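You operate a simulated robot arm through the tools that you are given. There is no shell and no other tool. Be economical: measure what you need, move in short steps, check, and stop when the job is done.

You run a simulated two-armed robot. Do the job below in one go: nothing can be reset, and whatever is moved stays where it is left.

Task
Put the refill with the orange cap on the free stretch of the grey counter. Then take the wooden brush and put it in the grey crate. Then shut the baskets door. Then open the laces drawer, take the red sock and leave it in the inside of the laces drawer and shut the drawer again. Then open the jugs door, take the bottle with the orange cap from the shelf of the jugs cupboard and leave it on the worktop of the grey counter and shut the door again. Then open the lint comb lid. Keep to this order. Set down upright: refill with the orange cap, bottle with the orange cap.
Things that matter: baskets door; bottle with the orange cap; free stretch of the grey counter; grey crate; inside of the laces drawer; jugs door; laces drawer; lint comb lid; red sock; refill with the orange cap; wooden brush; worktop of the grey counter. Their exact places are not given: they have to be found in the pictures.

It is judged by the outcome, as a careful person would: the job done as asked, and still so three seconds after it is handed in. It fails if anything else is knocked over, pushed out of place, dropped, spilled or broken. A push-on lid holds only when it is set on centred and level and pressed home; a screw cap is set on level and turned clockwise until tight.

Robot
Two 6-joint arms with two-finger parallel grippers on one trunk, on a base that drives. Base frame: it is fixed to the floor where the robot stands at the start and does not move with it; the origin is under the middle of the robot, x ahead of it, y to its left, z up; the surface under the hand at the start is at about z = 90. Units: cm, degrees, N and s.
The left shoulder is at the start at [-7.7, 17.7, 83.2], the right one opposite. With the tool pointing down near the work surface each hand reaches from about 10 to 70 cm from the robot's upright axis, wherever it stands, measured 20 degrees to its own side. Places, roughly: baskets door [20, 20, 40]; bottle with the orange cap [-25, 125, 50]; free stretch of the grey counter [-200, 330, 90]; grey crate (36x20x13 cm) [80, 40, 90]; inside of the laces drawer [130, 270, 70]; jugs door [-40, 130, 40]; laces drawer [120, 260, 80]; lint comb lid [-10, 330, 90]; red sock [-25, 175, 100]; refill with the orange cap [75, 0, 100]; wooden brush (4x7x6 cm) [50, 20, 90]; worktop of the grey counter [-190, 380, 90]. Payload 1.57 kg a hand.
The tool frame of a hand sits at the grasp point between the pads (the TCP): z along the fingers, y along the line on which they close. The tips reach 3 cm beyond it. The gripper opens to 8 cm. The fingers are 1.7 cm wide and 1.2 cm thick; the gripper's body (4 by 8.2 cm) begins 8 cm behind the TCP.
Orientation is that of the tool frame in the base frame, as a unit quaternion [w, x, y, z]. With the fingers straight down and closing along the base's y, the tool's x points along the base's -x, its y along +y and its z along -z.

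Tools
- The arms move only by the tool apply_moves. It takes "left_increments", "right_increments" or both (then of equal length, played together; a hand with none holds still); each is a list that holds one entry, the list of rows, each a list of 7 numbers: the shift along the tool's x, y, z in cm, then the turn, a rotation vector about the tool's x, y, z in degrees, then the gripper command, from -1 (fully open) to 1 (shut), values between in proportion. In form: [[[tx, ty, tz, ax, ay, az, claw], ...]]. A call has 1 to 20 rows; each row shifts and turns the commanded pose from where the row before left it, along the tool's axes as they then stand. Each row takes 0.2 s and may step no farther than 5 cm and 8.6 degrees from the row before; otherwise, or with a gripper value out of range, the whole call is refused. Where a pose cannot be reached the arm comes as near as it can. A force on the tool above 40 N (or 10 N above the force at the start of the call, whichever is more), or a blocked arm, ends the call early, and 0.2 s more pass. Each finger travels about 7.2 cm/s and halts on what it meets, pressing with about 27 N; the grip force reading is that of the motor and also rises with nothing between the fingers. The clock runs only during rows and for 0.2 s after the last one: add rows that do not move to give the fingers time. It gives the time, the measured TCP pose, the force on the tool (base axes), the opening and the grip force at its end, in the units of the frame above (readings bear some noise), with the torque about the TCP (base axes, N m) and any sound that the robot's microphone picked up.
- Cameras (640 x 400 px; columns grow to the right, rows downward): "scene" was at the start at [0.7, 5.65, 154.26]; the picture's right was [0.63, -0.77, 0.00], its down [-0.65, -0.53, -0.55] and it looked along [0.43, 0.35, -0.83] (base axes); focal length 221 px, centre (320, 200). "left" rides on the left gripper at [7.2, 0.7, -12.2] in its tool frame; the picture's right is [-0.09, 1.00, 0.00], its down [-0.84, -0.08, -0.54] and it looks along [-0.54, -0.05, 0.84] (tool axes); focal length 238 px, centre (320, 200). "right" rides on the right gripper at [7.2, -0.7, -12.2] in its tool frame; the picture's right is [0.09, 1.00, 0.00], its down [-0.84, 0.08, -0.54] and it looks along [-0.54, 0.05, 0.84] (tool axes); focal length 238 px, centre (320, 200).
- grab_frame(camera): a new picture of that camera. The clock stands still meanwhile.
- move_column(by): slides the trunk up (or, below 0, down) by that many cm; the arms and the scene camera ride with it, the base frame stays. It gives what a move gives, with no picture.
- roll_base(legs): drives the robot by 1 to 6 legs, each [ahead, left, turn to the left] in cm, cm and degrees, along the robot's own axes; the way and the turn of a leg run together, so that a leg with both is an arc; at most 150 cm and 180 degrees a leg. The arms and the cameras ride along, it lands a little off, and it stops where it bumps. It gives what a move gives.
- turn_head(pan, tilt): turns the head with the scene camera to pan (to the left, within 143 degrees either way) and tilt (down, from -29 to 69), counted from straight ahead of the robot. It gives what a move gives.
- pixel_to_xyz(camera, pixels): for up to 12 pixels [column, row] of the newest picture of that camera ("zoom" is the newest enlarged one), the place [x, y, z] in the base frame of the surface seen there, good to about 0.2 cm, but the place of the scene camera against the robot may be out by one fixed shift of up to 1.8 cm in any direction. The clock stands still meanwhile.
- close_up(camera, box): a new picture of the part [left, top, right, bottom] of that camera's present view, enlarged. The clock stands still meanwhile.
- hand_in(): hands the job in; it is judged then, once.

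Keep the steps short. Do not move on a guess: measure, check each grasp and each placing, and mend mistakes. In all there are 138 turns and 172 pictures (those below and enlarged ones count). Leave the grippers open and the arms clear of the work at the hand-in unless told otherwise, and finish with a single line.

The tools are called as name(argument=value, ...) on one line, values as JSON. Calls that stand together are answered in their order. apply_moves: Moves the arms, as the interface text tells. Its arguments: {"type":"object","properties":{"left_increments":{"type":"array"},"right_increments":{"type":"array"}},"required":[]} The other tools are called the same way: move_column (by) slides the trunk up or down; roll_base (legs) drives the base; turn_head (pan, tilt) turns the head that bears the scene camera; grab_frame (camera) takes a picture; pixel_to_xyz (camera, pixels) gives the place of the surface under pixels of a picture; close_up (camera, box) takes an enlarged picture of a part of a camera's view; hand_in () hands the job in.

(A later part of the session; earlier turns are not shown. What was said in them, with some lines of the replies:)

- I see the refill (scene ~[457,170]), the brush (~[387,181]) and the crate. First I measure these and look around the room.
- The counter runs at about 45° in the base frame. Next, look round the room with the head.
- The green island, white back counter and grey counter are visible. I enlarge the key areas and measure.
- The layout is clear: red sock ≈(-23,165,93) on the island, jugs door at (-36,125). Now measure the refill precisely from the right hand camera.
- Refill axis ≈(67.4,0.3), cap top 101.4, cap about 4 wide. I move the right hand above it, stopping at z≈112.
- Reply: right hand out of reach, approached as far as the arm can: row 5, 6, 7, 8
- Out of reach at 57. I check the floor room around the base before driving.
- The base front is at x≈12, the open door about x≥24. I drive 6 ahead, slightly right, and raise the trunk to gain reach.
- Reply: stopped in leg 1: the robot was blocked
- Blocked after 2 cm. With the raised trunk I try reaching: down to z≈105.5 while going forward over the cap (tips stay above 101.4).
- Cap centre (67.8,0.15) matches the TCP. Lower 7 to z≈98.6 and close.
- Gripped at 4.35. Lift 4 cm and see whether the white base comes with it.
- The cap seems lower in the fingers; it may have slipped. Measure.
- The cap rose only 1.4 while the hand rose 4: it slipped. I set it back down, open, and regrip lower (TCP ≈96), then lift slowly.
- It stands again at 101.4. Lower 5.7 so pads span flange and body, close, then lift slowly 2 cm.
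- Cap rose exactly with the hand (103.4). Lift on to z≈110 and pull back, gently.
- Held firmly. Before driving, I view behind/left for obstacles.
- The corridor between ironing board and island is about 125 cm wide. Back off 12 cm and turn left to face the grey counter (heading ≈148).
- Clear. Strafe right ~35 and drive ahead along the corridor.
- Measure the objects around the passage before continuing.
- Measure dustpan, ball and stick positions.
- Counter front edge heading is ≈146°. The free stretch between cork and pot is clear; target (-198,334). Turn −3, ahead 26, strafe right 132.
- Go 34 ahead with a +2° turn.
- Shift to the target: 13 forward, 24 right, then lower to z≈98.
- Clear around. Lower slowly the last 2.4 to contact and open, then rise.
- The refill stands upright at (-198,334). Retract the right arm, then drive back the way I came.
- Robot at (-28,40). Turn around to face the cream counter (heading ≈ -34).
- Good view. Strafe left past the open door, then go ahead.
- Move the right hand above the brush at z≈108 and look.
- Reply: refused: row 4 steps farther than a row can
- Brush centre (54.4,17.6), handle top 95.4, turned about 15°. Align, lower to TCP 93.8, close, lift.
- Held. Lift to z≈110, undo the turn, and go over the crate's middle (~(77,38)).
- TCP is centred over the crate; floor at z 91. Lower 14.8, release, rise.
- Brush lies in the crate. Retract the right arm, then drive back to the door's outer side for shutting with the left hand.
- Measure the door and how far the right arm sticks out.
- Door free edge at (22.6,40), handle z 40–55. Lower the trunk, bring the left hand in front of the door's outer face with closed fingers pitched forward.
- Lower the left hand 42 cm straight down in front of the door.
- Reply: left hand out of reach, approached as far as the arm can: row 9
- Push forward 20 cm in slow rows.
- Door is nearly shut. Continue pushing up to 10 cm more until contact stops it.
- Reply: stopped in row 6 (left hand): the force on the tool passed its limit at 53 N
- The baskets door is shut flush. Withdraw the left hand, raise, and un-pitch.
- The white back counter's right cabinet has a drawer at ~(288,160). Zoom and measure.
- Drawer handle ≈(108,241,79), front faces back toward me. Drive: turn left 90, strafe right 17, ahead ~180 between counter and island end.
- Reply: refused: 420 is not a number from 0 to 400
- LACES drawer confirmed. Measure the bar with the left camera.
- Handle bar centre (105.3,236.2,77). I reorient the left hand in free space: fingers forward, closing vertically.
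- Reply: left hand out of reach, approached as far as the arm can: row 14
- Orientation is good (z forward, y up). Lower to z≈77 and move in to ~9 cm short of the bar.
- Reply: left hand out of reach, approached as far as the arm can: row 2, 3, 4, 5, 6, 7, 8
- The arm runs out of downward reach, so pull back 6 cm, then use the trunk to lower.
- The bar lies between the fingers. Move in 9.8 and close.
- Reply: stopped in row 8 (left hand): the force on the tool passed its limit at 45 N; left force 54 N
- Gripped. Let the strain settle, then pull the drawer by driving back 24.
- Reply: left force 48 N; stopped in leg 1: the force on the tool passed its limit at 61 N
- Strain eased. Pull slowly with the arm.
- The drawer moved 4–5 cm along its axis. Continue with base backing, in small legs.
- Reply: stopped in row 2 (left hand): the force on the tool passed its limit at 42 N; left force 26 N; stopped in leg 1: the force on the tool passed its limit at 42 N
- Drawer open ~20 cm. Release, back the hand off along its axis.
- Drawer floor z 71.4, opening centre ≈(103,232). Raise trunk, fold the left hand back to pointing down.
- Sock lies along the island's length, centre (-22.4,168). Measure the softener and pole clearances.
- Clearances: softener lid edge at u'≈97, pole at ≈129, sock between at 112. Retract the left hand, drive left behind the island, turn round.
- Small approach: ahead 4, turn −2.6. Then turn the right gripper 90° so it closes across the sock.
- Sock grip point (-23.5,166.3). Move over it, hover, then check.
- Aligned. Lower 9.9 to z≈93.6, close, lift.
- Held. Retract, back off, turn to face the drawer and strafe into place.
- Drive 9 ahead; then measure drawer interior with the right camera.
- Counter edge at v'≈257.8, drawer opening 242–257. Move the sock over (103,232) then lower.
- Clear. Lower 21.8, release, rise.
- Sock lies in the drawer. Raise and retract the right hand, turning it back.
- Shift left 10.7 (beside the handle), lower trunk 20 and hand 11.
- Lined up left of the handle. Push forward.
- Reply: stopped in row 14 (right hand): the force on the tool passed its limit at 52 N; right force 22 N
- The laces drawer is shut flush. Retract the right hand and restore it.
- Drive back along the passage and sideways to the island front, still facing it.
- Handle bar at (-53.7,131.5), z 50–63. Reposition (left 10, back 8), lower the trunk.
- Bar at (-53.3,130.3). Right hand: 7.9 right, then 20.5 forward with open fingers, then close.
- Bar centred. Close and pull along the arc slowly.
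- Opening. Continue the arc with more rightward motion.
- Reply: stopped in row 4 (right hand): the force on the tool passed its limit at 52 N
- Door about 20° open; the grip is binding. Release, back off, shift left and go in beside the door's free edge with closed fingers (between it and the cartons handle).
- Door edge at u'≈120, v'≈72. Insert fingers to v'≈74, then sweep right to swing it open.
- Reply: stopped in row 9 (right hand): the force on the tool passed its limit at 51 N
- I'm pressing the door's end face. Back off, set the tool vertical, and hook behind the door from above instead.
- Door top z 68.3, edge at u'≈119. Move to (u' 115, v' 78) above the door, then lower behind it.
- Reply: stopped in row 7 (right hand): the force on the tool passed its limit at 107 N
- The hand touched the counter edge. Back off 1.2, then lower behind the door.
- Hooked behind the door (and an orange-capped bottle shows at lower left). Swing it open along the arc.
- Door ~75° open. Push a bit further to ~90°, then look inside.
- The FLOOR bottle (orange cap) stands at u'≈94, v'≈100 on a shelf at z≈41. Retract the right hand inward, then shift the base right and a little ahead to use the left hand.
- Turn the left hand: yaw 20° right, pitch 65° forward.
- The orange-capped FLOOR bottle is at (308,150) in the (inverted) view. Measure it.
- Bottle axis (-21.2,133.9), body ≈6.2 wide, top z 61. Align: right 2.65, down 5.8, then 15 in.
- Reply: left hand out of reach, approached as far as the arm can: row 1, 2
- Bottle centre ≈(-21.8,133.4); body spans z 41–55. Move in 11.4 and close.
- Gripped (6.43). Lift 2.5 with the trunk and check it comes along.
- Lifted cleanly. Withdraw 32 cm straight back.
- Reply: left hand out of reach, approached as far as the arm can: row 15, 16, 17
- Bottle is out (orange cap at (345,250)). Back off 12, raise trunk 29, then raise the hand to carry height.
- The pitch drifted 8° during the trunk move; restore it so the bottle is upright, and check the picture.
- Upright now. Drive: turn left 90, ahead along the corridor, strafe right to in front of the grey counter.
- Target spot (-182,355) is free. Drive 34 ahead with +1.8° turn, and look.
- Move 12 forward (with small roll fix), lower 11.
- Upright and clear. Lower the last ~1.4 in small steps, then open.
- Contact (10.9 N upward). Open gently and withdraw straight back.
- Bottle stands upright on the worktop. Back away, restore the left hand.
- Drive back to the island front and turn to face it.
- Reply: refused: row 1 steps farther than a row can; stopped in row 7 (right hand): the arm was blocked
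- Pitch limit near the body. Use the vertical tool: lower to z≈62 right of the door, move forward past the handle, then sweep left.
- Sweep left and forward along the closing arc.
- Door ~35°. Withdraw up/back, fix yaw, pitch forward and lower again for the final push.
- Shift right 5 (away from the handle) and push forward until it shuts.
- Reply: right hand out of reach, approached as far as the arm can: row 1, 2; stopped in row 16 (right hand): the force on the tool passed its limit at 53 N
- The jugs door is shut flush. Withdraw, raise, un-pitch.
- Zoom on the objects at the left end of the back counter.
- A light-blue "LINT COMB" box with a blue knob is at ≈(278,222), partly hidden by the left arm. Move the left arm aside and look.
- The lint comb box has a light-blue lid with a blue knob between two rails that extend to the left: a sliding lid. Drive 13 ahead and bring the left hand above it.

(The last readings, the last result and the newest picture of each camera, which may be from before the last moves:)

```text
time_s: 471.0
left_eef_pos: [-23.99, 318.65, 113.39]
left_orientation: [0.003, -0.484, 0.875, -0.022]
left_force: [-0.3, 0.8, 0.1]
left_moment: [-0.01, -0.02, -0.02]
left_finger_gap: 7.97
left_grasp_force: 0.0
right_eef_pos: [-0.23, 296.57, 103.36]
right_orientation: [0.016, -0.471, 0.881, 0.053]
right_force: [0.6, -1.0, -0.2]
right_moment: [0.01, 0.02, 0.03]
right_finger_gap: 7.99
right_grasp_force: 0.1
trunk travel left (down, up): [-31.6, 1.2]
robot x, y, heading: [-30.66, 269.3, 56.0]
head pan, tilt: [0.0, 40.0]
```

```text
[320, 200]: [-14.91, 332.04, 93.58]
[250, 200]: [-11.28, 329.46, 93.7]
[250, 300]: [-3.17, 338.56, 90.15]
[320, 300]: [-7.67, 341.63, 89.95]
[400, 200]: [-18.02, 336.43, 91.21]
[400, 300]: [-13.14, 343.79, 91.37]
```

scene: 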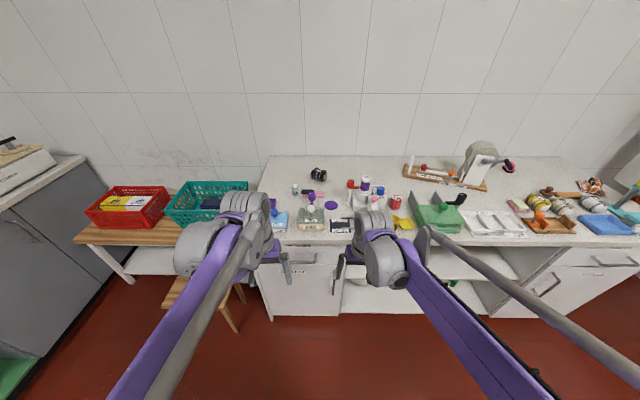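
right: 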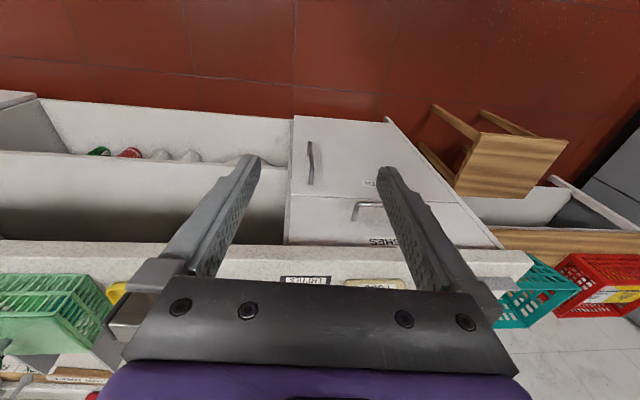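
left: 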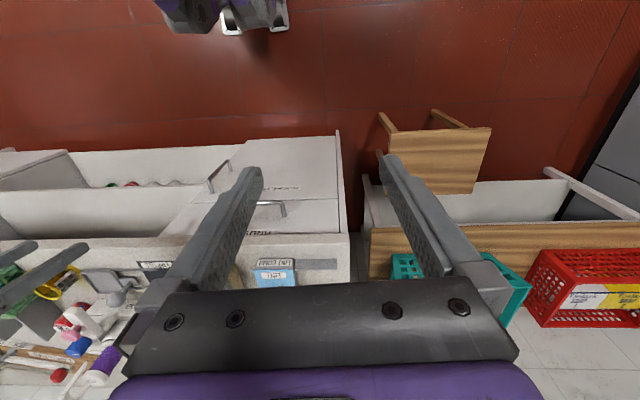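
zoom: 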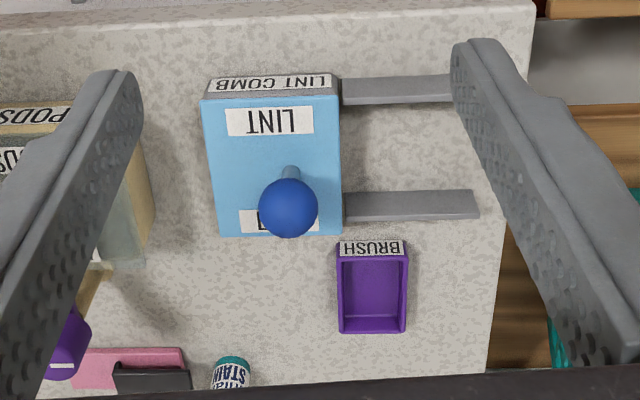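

pixel_to_xyz(camera="zoom", pixels=[[288, 200], [288, 212], [268, 207], [308, 207], [290, 172], [350, 207], [470, 204], [350, 92], [445, 90], [210, 110], [335, 110], [225, 230]])

```text
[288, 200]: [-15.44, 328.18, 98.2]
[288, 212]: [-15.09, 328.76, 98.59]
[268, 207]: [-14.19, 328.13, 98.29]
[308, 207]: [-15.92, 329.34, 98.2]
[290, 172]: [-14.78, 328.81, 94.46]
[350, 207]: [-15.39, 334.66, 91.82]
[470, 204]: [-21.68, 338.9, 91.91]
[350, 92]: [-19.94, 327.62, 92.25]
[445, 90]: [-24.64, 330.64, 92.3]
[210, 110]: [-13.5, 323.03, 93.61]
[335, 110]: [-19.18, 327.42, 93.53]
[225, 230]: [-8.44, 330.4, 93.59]
```

Knob centre (-14.8,328.9), top z 98.6; rails run along u' for ~8 cm. Move above the knob, then check.

apply_moves(left_increments=[[[-3.5, -0.6, 0, 0, 0, 0, -1], [-3.5, -0.6, 0, 0, 0, 0, -1], [-3.5, -0.6, 0, 0, 0, 0, -1], [-3.3, -0.5, 0, 0, 0, 0, -1], [0, 0, 4, 0, 0, 0, -1], [0, 0, 4, 0, 0, 0, -1], [0, 0, 0, 0, 0, 0, -1]]])

grab_frame(camera="left")

pixel_to_xyz(camera="left", pixels=[[320, 160], [320, 170], [320, 150], [310, 160], [330, 160]])

```text
time_s: 472.6
left_eef_pos: [-14.19, 329.13, 104.95]
left_orientation: [0.003, -0.484, 0.875, -0.022]
left_force: [0.1, 0.2, 0.7]
left_moment: [0.0, 0.0, -0.02]
left_finger_gap: 8.0
left_grasp_force: 0.1
right_eef_pos: [-0.2, 296.61, 103.3]
right_orientation: [0.016, -0.472, 0.88, 0.053]
right_force: [-0.9, -0.3, -1.0]
right_moment: [-0.01, -0.03, 0.0]
right_finger_gap: 8.01
right_grasp_force: 0.2
trunk travel left (down, up): [-31.6, 1.2]
robot x, y, heading: [-30.7, 269.27, 56.2]
head pan, tilt: [0.0, 40.0]
```

```text
49 pictures are left
```

left: 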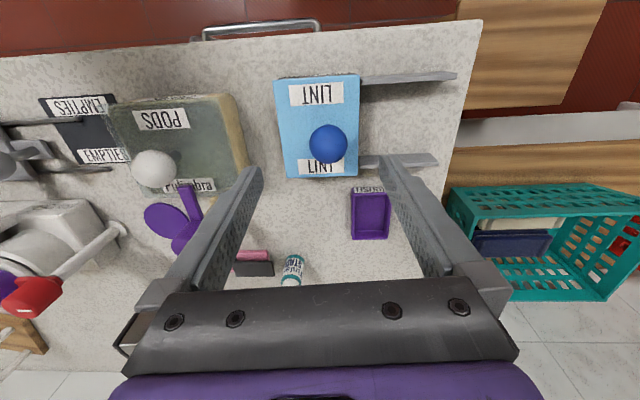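

```text
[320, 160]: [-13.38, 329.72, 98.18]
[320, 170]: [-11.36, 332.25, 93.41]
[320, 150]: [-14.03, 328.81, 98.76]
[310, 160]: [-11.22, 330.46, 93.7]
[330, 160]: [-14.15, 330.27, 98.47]
```

Aligned. Lower 7.6 and grip the knob.

apply_moves(left_increments=[[[-0.2, 0.2, 2.5, 0, 0, 0, -1], [-0.1, 0.1, 2.5, 0, 0, 0, -1], [0, 0, 1.8, 0, 0, 0, -1], [0, 0, 0.8, 0, 0, 0, -1], [0, 0, 0, 0, 0, 0, 0], [0, 0, 0, 0, 0, 0, 1], [0, 0, 0, 0, 0, 0, 1], [0, 0, 0, 0, 0, 0, 1]]])

grab_frame(camera="left")

```text
time_s: 474.4
left_eef_pos: [-14.54, 329.23, 97.72]
left_orientation: [0.003, -0.486, 0.874, -0.021]
left_force: [-21.7, 14.7, 2.2]
left_moment: [0.14, 0.24, 0.17]
left_finger_gap: 3.36
left_grasp_force: 41.6
right_eef_pos: [-0.5, 296.79, 103.41]
right_orientation: [0.016, -0.471, 0.88, 0.053]
right_force: [-0.1, 0.4, -0.8]
right_moment: [-0.01, 0.0, -0.01]
right_finger_gap: 7.98
right_grasp_force: 0.1
trunk travel left (down, up): [-31.6, 1.2]
robot x, y, heading: [-30.72, 269.14, 56.0]
head pan, tilt: [0.0, 40.0]
```

```text
48 pictures are left
```

left: 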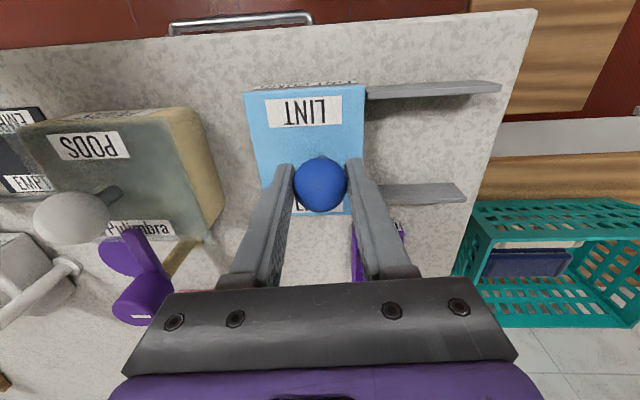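

Gripped (3.36). Slide left along the rails in small steps.

apply_moves(left_increments=[[[0, 0.4, -0.02, 0, 0, 0, 1], [-0.02, 0.5, -0.02, 0, 0, 0, 1], [-0.02, 0.6, -0.03, 0, 0, 0, 1], [-0.02, 0.7, -0.03, 0, 0, 0, 1], [-0.02, 0.7, -0.03, 0, 0, 0, 1], [-0.02, 0.7, -0.03, 0, 0, 0, 1]]])

grab_frame(camera="left")

```text
time_s: 475.8
left_eef_pos: [-17.18, 331.03, 97.74]
left_orientation: [0.003, -0.484, 0.875, -0.023]
left_force: [-4.2, -4.1, -12.8]
left_moment: [-0.63, 0.27, -0.17]
left_finger_gap: 3.31
left_grasp_force: 41.7
right_eef_pos: [-0.24, 296.74, 103.37]
right_orientation: [0.016, -0.47, 0.881, 0.053]
right_force: [1.0, -0.9, 0.3]
right_moment: [0.0, 0.03, -0.02]
right_finger_gap: 8.0
right_grasp_force: 0.1
trunk travel left (down, up): [-31.6, 1.2]
robot x, y, heading: [-30.41, 269.23, 56.0]
head pan, tilt: [0.0, 40.0]
```

```text
47 pictures are left
```

left: 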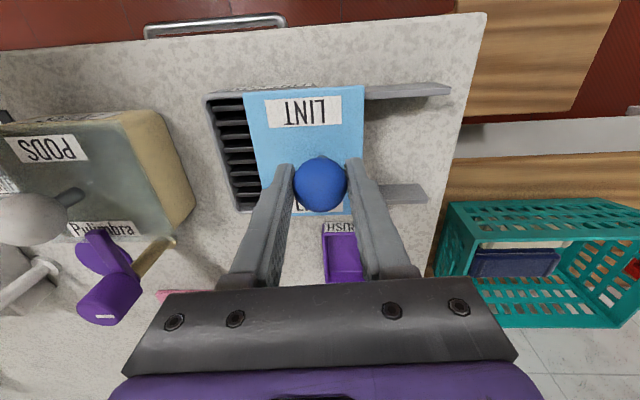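

It slides, showing the comb inside. Continue ~4.4 more.

apply_moves(left_increments=[[[-0.02, 0.5, 0.1, 0, 0, 0, 1], [-0.02, 0.7, -0.03, 0, 0, 0, 1], [-0.02, 0.7, -0.03, 0, 0, 0, 1], [-0.02, 0.7, -0.03, 0, 0, 0, 1], [-0.02, 0.6, -0.02, 0, 0, 0, 1], [-0.02, 0.5, -0.02, 0, 0, 0, 1], [-0.02, 0.4, -0.02, 0, 0, 0, 1], [-0.02, 0.4, 0, 0, 0, 0, 1]]])

grab_frame(camera="left")

```text
time_s: 477.6
left_eef_pos: [-20.8, 333.57, 97.8]
left_orientation: [0.005, -0.484, 0.875, -0.02]
left_force: [-2.6, -5.6, 3.2]
left_moment: [-0.02, 0.02, 0.01]
left_finger_gap: 3.32
left_grasp_force: 40.7
right_eef_pos: [-0.16, 296.55, 103.33]
right_orientation: [0.016, -0.471, 0.88, 0.054]
right_force: [-0.2, -0.1, -0.5]
right_moment: [0.03, 0.0, 0.01]
right_finger_gap: 8.01
right_grasp_force: 0.0
trunk travel left (down, up): [-31.6, 1.2]
robot x, y, heading: [-30.82, 269.22, 56.0]
head pan, tilt: [0.0, 40.0]
```

```text
46 pictures are left
```

left: 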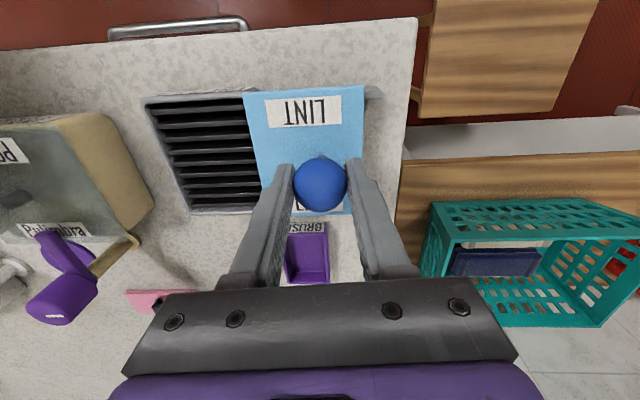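

Almost fully open (7.6 cm). A last gentle 0.6 to the stop.

apply_moves(left_increments=[[[0, 0.3, 0, 0, 0, 0, 1], [0, 0.3, 0, 0, 0, 0, 1], [0, 0, 0, 0, 0, 0, 1]]])

close_up(camera="left", box=[120, 70, 400, 230])

```text
time_s: 478.4
left_eef_pos: [-21.37, 333.93, 97.69]
left_orientation: [0.004, -0.483, 0.875, -0.02]
left_force: [0.8, 1.9, 15.4]
left_moment: [-0.38, 0.16, -0.12]
left_finger_gap: 3.3
left_grasp_force: 41.4
right_eef_pos: [-0.14, 296.52, 103.41]
right_orientation: [0.017, -0.471, 0.88, 0.054]
right_force: [0.3, -0.1, -1.1]
right_moment: [0.01, -0.01, 0.02]
right_finger_gap: 8.01
right_grasp_force: 0.1
trunk travel left (down, up): [-31.6, 1.2]
robot x, y, heading: [-30.36, 269.24, 56.2]
head pan, tilt: [0.0, 40.0]
```

```text
2.29 times, centred on (260, 150) of left
```

zoom: 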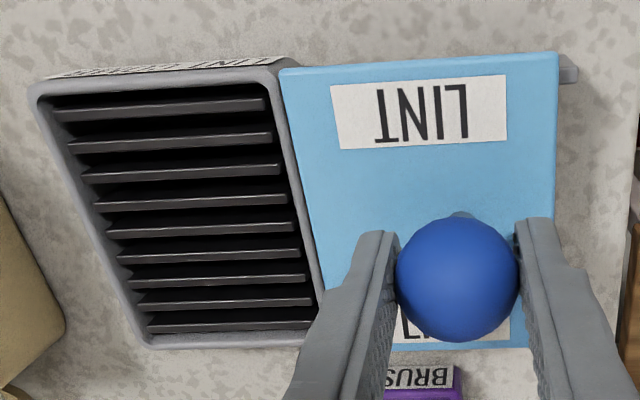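

Fully open: the whole comb box is uncovered. Release, rise and retract.

apply_moves(left_increments=[[[0, 0, -0.1, 0, 0, 0, 0.3], [0, 0, 0, 0, 0, 0, -1], [0, 0, 0, 0, 0, 0, -1], [0, 0, 0, 0, 0, 0, -1], [0, 0, -2, 0, 0, 0, -1], [0, 0, -3, 0, 0, 0, -1], [0, 0, -4, 0, 0, 0, -1], [0, 0, -4, 0, 0, 0, -1], [2, 0, -2, 0, 0, 0, -1], [4, 0, 0, 0, 0, 0, -1], [4, 0, 0, 0, 0, 0, -1], [4, 0, 0, 0, 0, 0, -1]]])

roll_base(legs=[[-18, 0, 0]])

close_up(camera="scene", box=[200, 150, 440, 260])

turn_head(pan=75, tilt=25)

grab_frame(camera="scene")

turn_head(pan=-75, tilt=35)

grab_frame(camera="scene")

```text
time_s: 481.0
left_eef_pos: [-29.09, 322.32, 112.94]
left_orientation: [0.002, -0.484, 0.875, -0.022]
left_force: [-0.5, -0.9, 0.0]
left_moment: [0.03, 0.03, 0.0]
left_finger_gap: 8.01
left_grasp_force: 0.2
right_eef_pos: [-0.16, 296.48, 103.34]
right_orientation: [0.017, -0.471, 0.88, 0.054]
right_force: [0.6, -0.1, 0.2]
right_moment: [0.02, 0.01, 0.04]
right_finger_gap: 7.99
right_grasp_force: 0.1
trunk travel left (down, up): [-31.6, 1.2]
robot x, y, heading: [-30.91, 269.24, 56.2]
head pan, tilt: [0.0, 40.0]
```

```text
time_s: 482.5
left_eef_pos: [-39.11, 307.66, 113.03]
left_orientation: [0.003, -0.485, 0.874, -0.022]
left_force: [-0.2, 0.0, 0.5]
left_moment: [-0.02, -0.04, 0.0]
left_finger_gap: 8.01
left_grasp_force: 0.0
right_eef_pos: [-10.12, 281.88, 103.39]
right_orientation: [0.016, -0.472, 0.88, 0.054]
right_force: [0.0, -0.1, -0.5]
right_moment: [0.0, -0.02, 0.0]
right_finger_gap: 8.01
right_grasp_force: 0.1
trunk travel left (down, up): [-31.6, 1.2]
robot x, y, heading: [-40.88, 254.38, 56.2]
head pan, tilt: [0.0, 40.0]
```

```text
2.67 times, centred on (320, 205) of scene
```

zoom: 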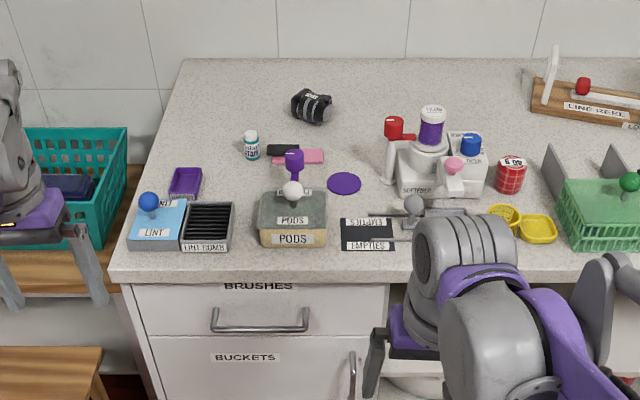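

```text
time_s: 483.9
left_eef_pos: [-39.24, 307.69, 112.87]
left_orientation: [0.003, -0.485, 0.874, -0.022]
left_force: [-0.4, 1.3, 0.6]
left_moment: [0.01, -0.05, 0.01]
left_finger_gap: 8.01
left_grasp_force: 0.0
right_eef_pos: [-10.26, 281.85, 103.37]
right_orientation: [0.016, -0.472, 0.88, 0.053]
right_force: [0.4, 0.3, 0.5]
right_moment: [0.01, -0.02, 0.02]
right_finger_gap: 7.98
right_grasp_force: 0.0
trunk travel left (down, up): [-31.6, 1.2]
robot x, y, heading: [-40.64, 254.62, 56.3]
head pan, tilt: [75.0, 25.0]
```

```text
43 pictures are left
```

scene: 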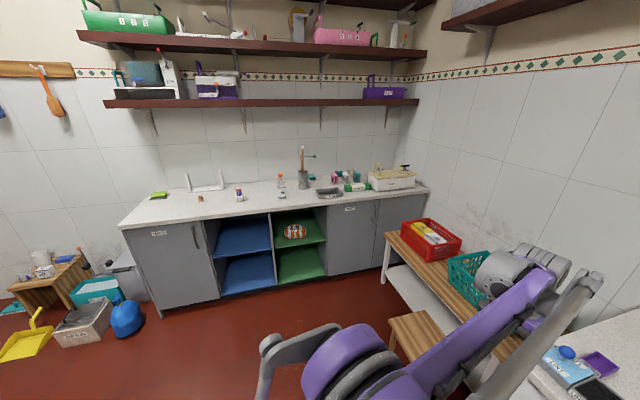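

```text
time_s: 486.3
left_eef_pos: [-39.12, 307.68, 112.91]
left_orientation: [0.002, -0.484, 0.875, -0.021]
left_force: [-0.8, -0.3, 0.3]
left_moment: [-0.03, -0.03, 0.0]
left_finger_gap: 8.03
left_grasp_force: 0.0
right_eef_pos: [-10.12, 281.96, 103.38]
right_orientation: [0.016, -0.471, 0.88, 0.053]
right_force: [0.2, 0.5, -0.2]
right_moment: [-0.03, 0.01, 0.02]
right_finger_gap: 7.99
right_grasp_force: 0.0
trunk travel left (down, up): [-31.6, 1.2]
robot x, y, heading: [-40.58, 254.09, 56.3]
head pan, tilt: [-75.0, 35.0]
```

```text
42 pictures are left
```

scene: 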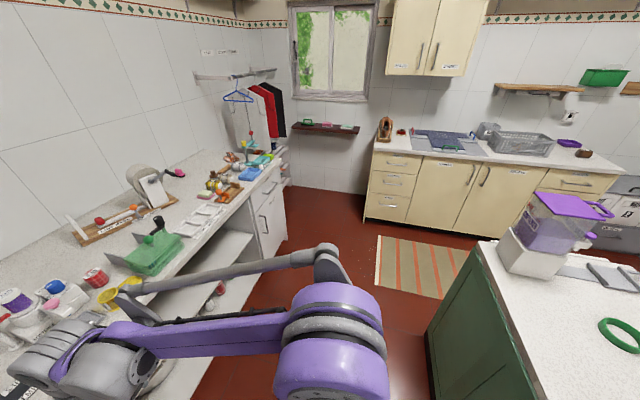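

The refill and the bottle stand upright on the grey counter, the doors and drawer are shut, and the lint comb lid is open. The arms are clear and the grippers are open, so I hand in.

hand_in()

```text
The job is handed in.
```

All six tasks were done in the order asked, each checked in the pictures before I handed in; nothing appeared knocked over or out of place.
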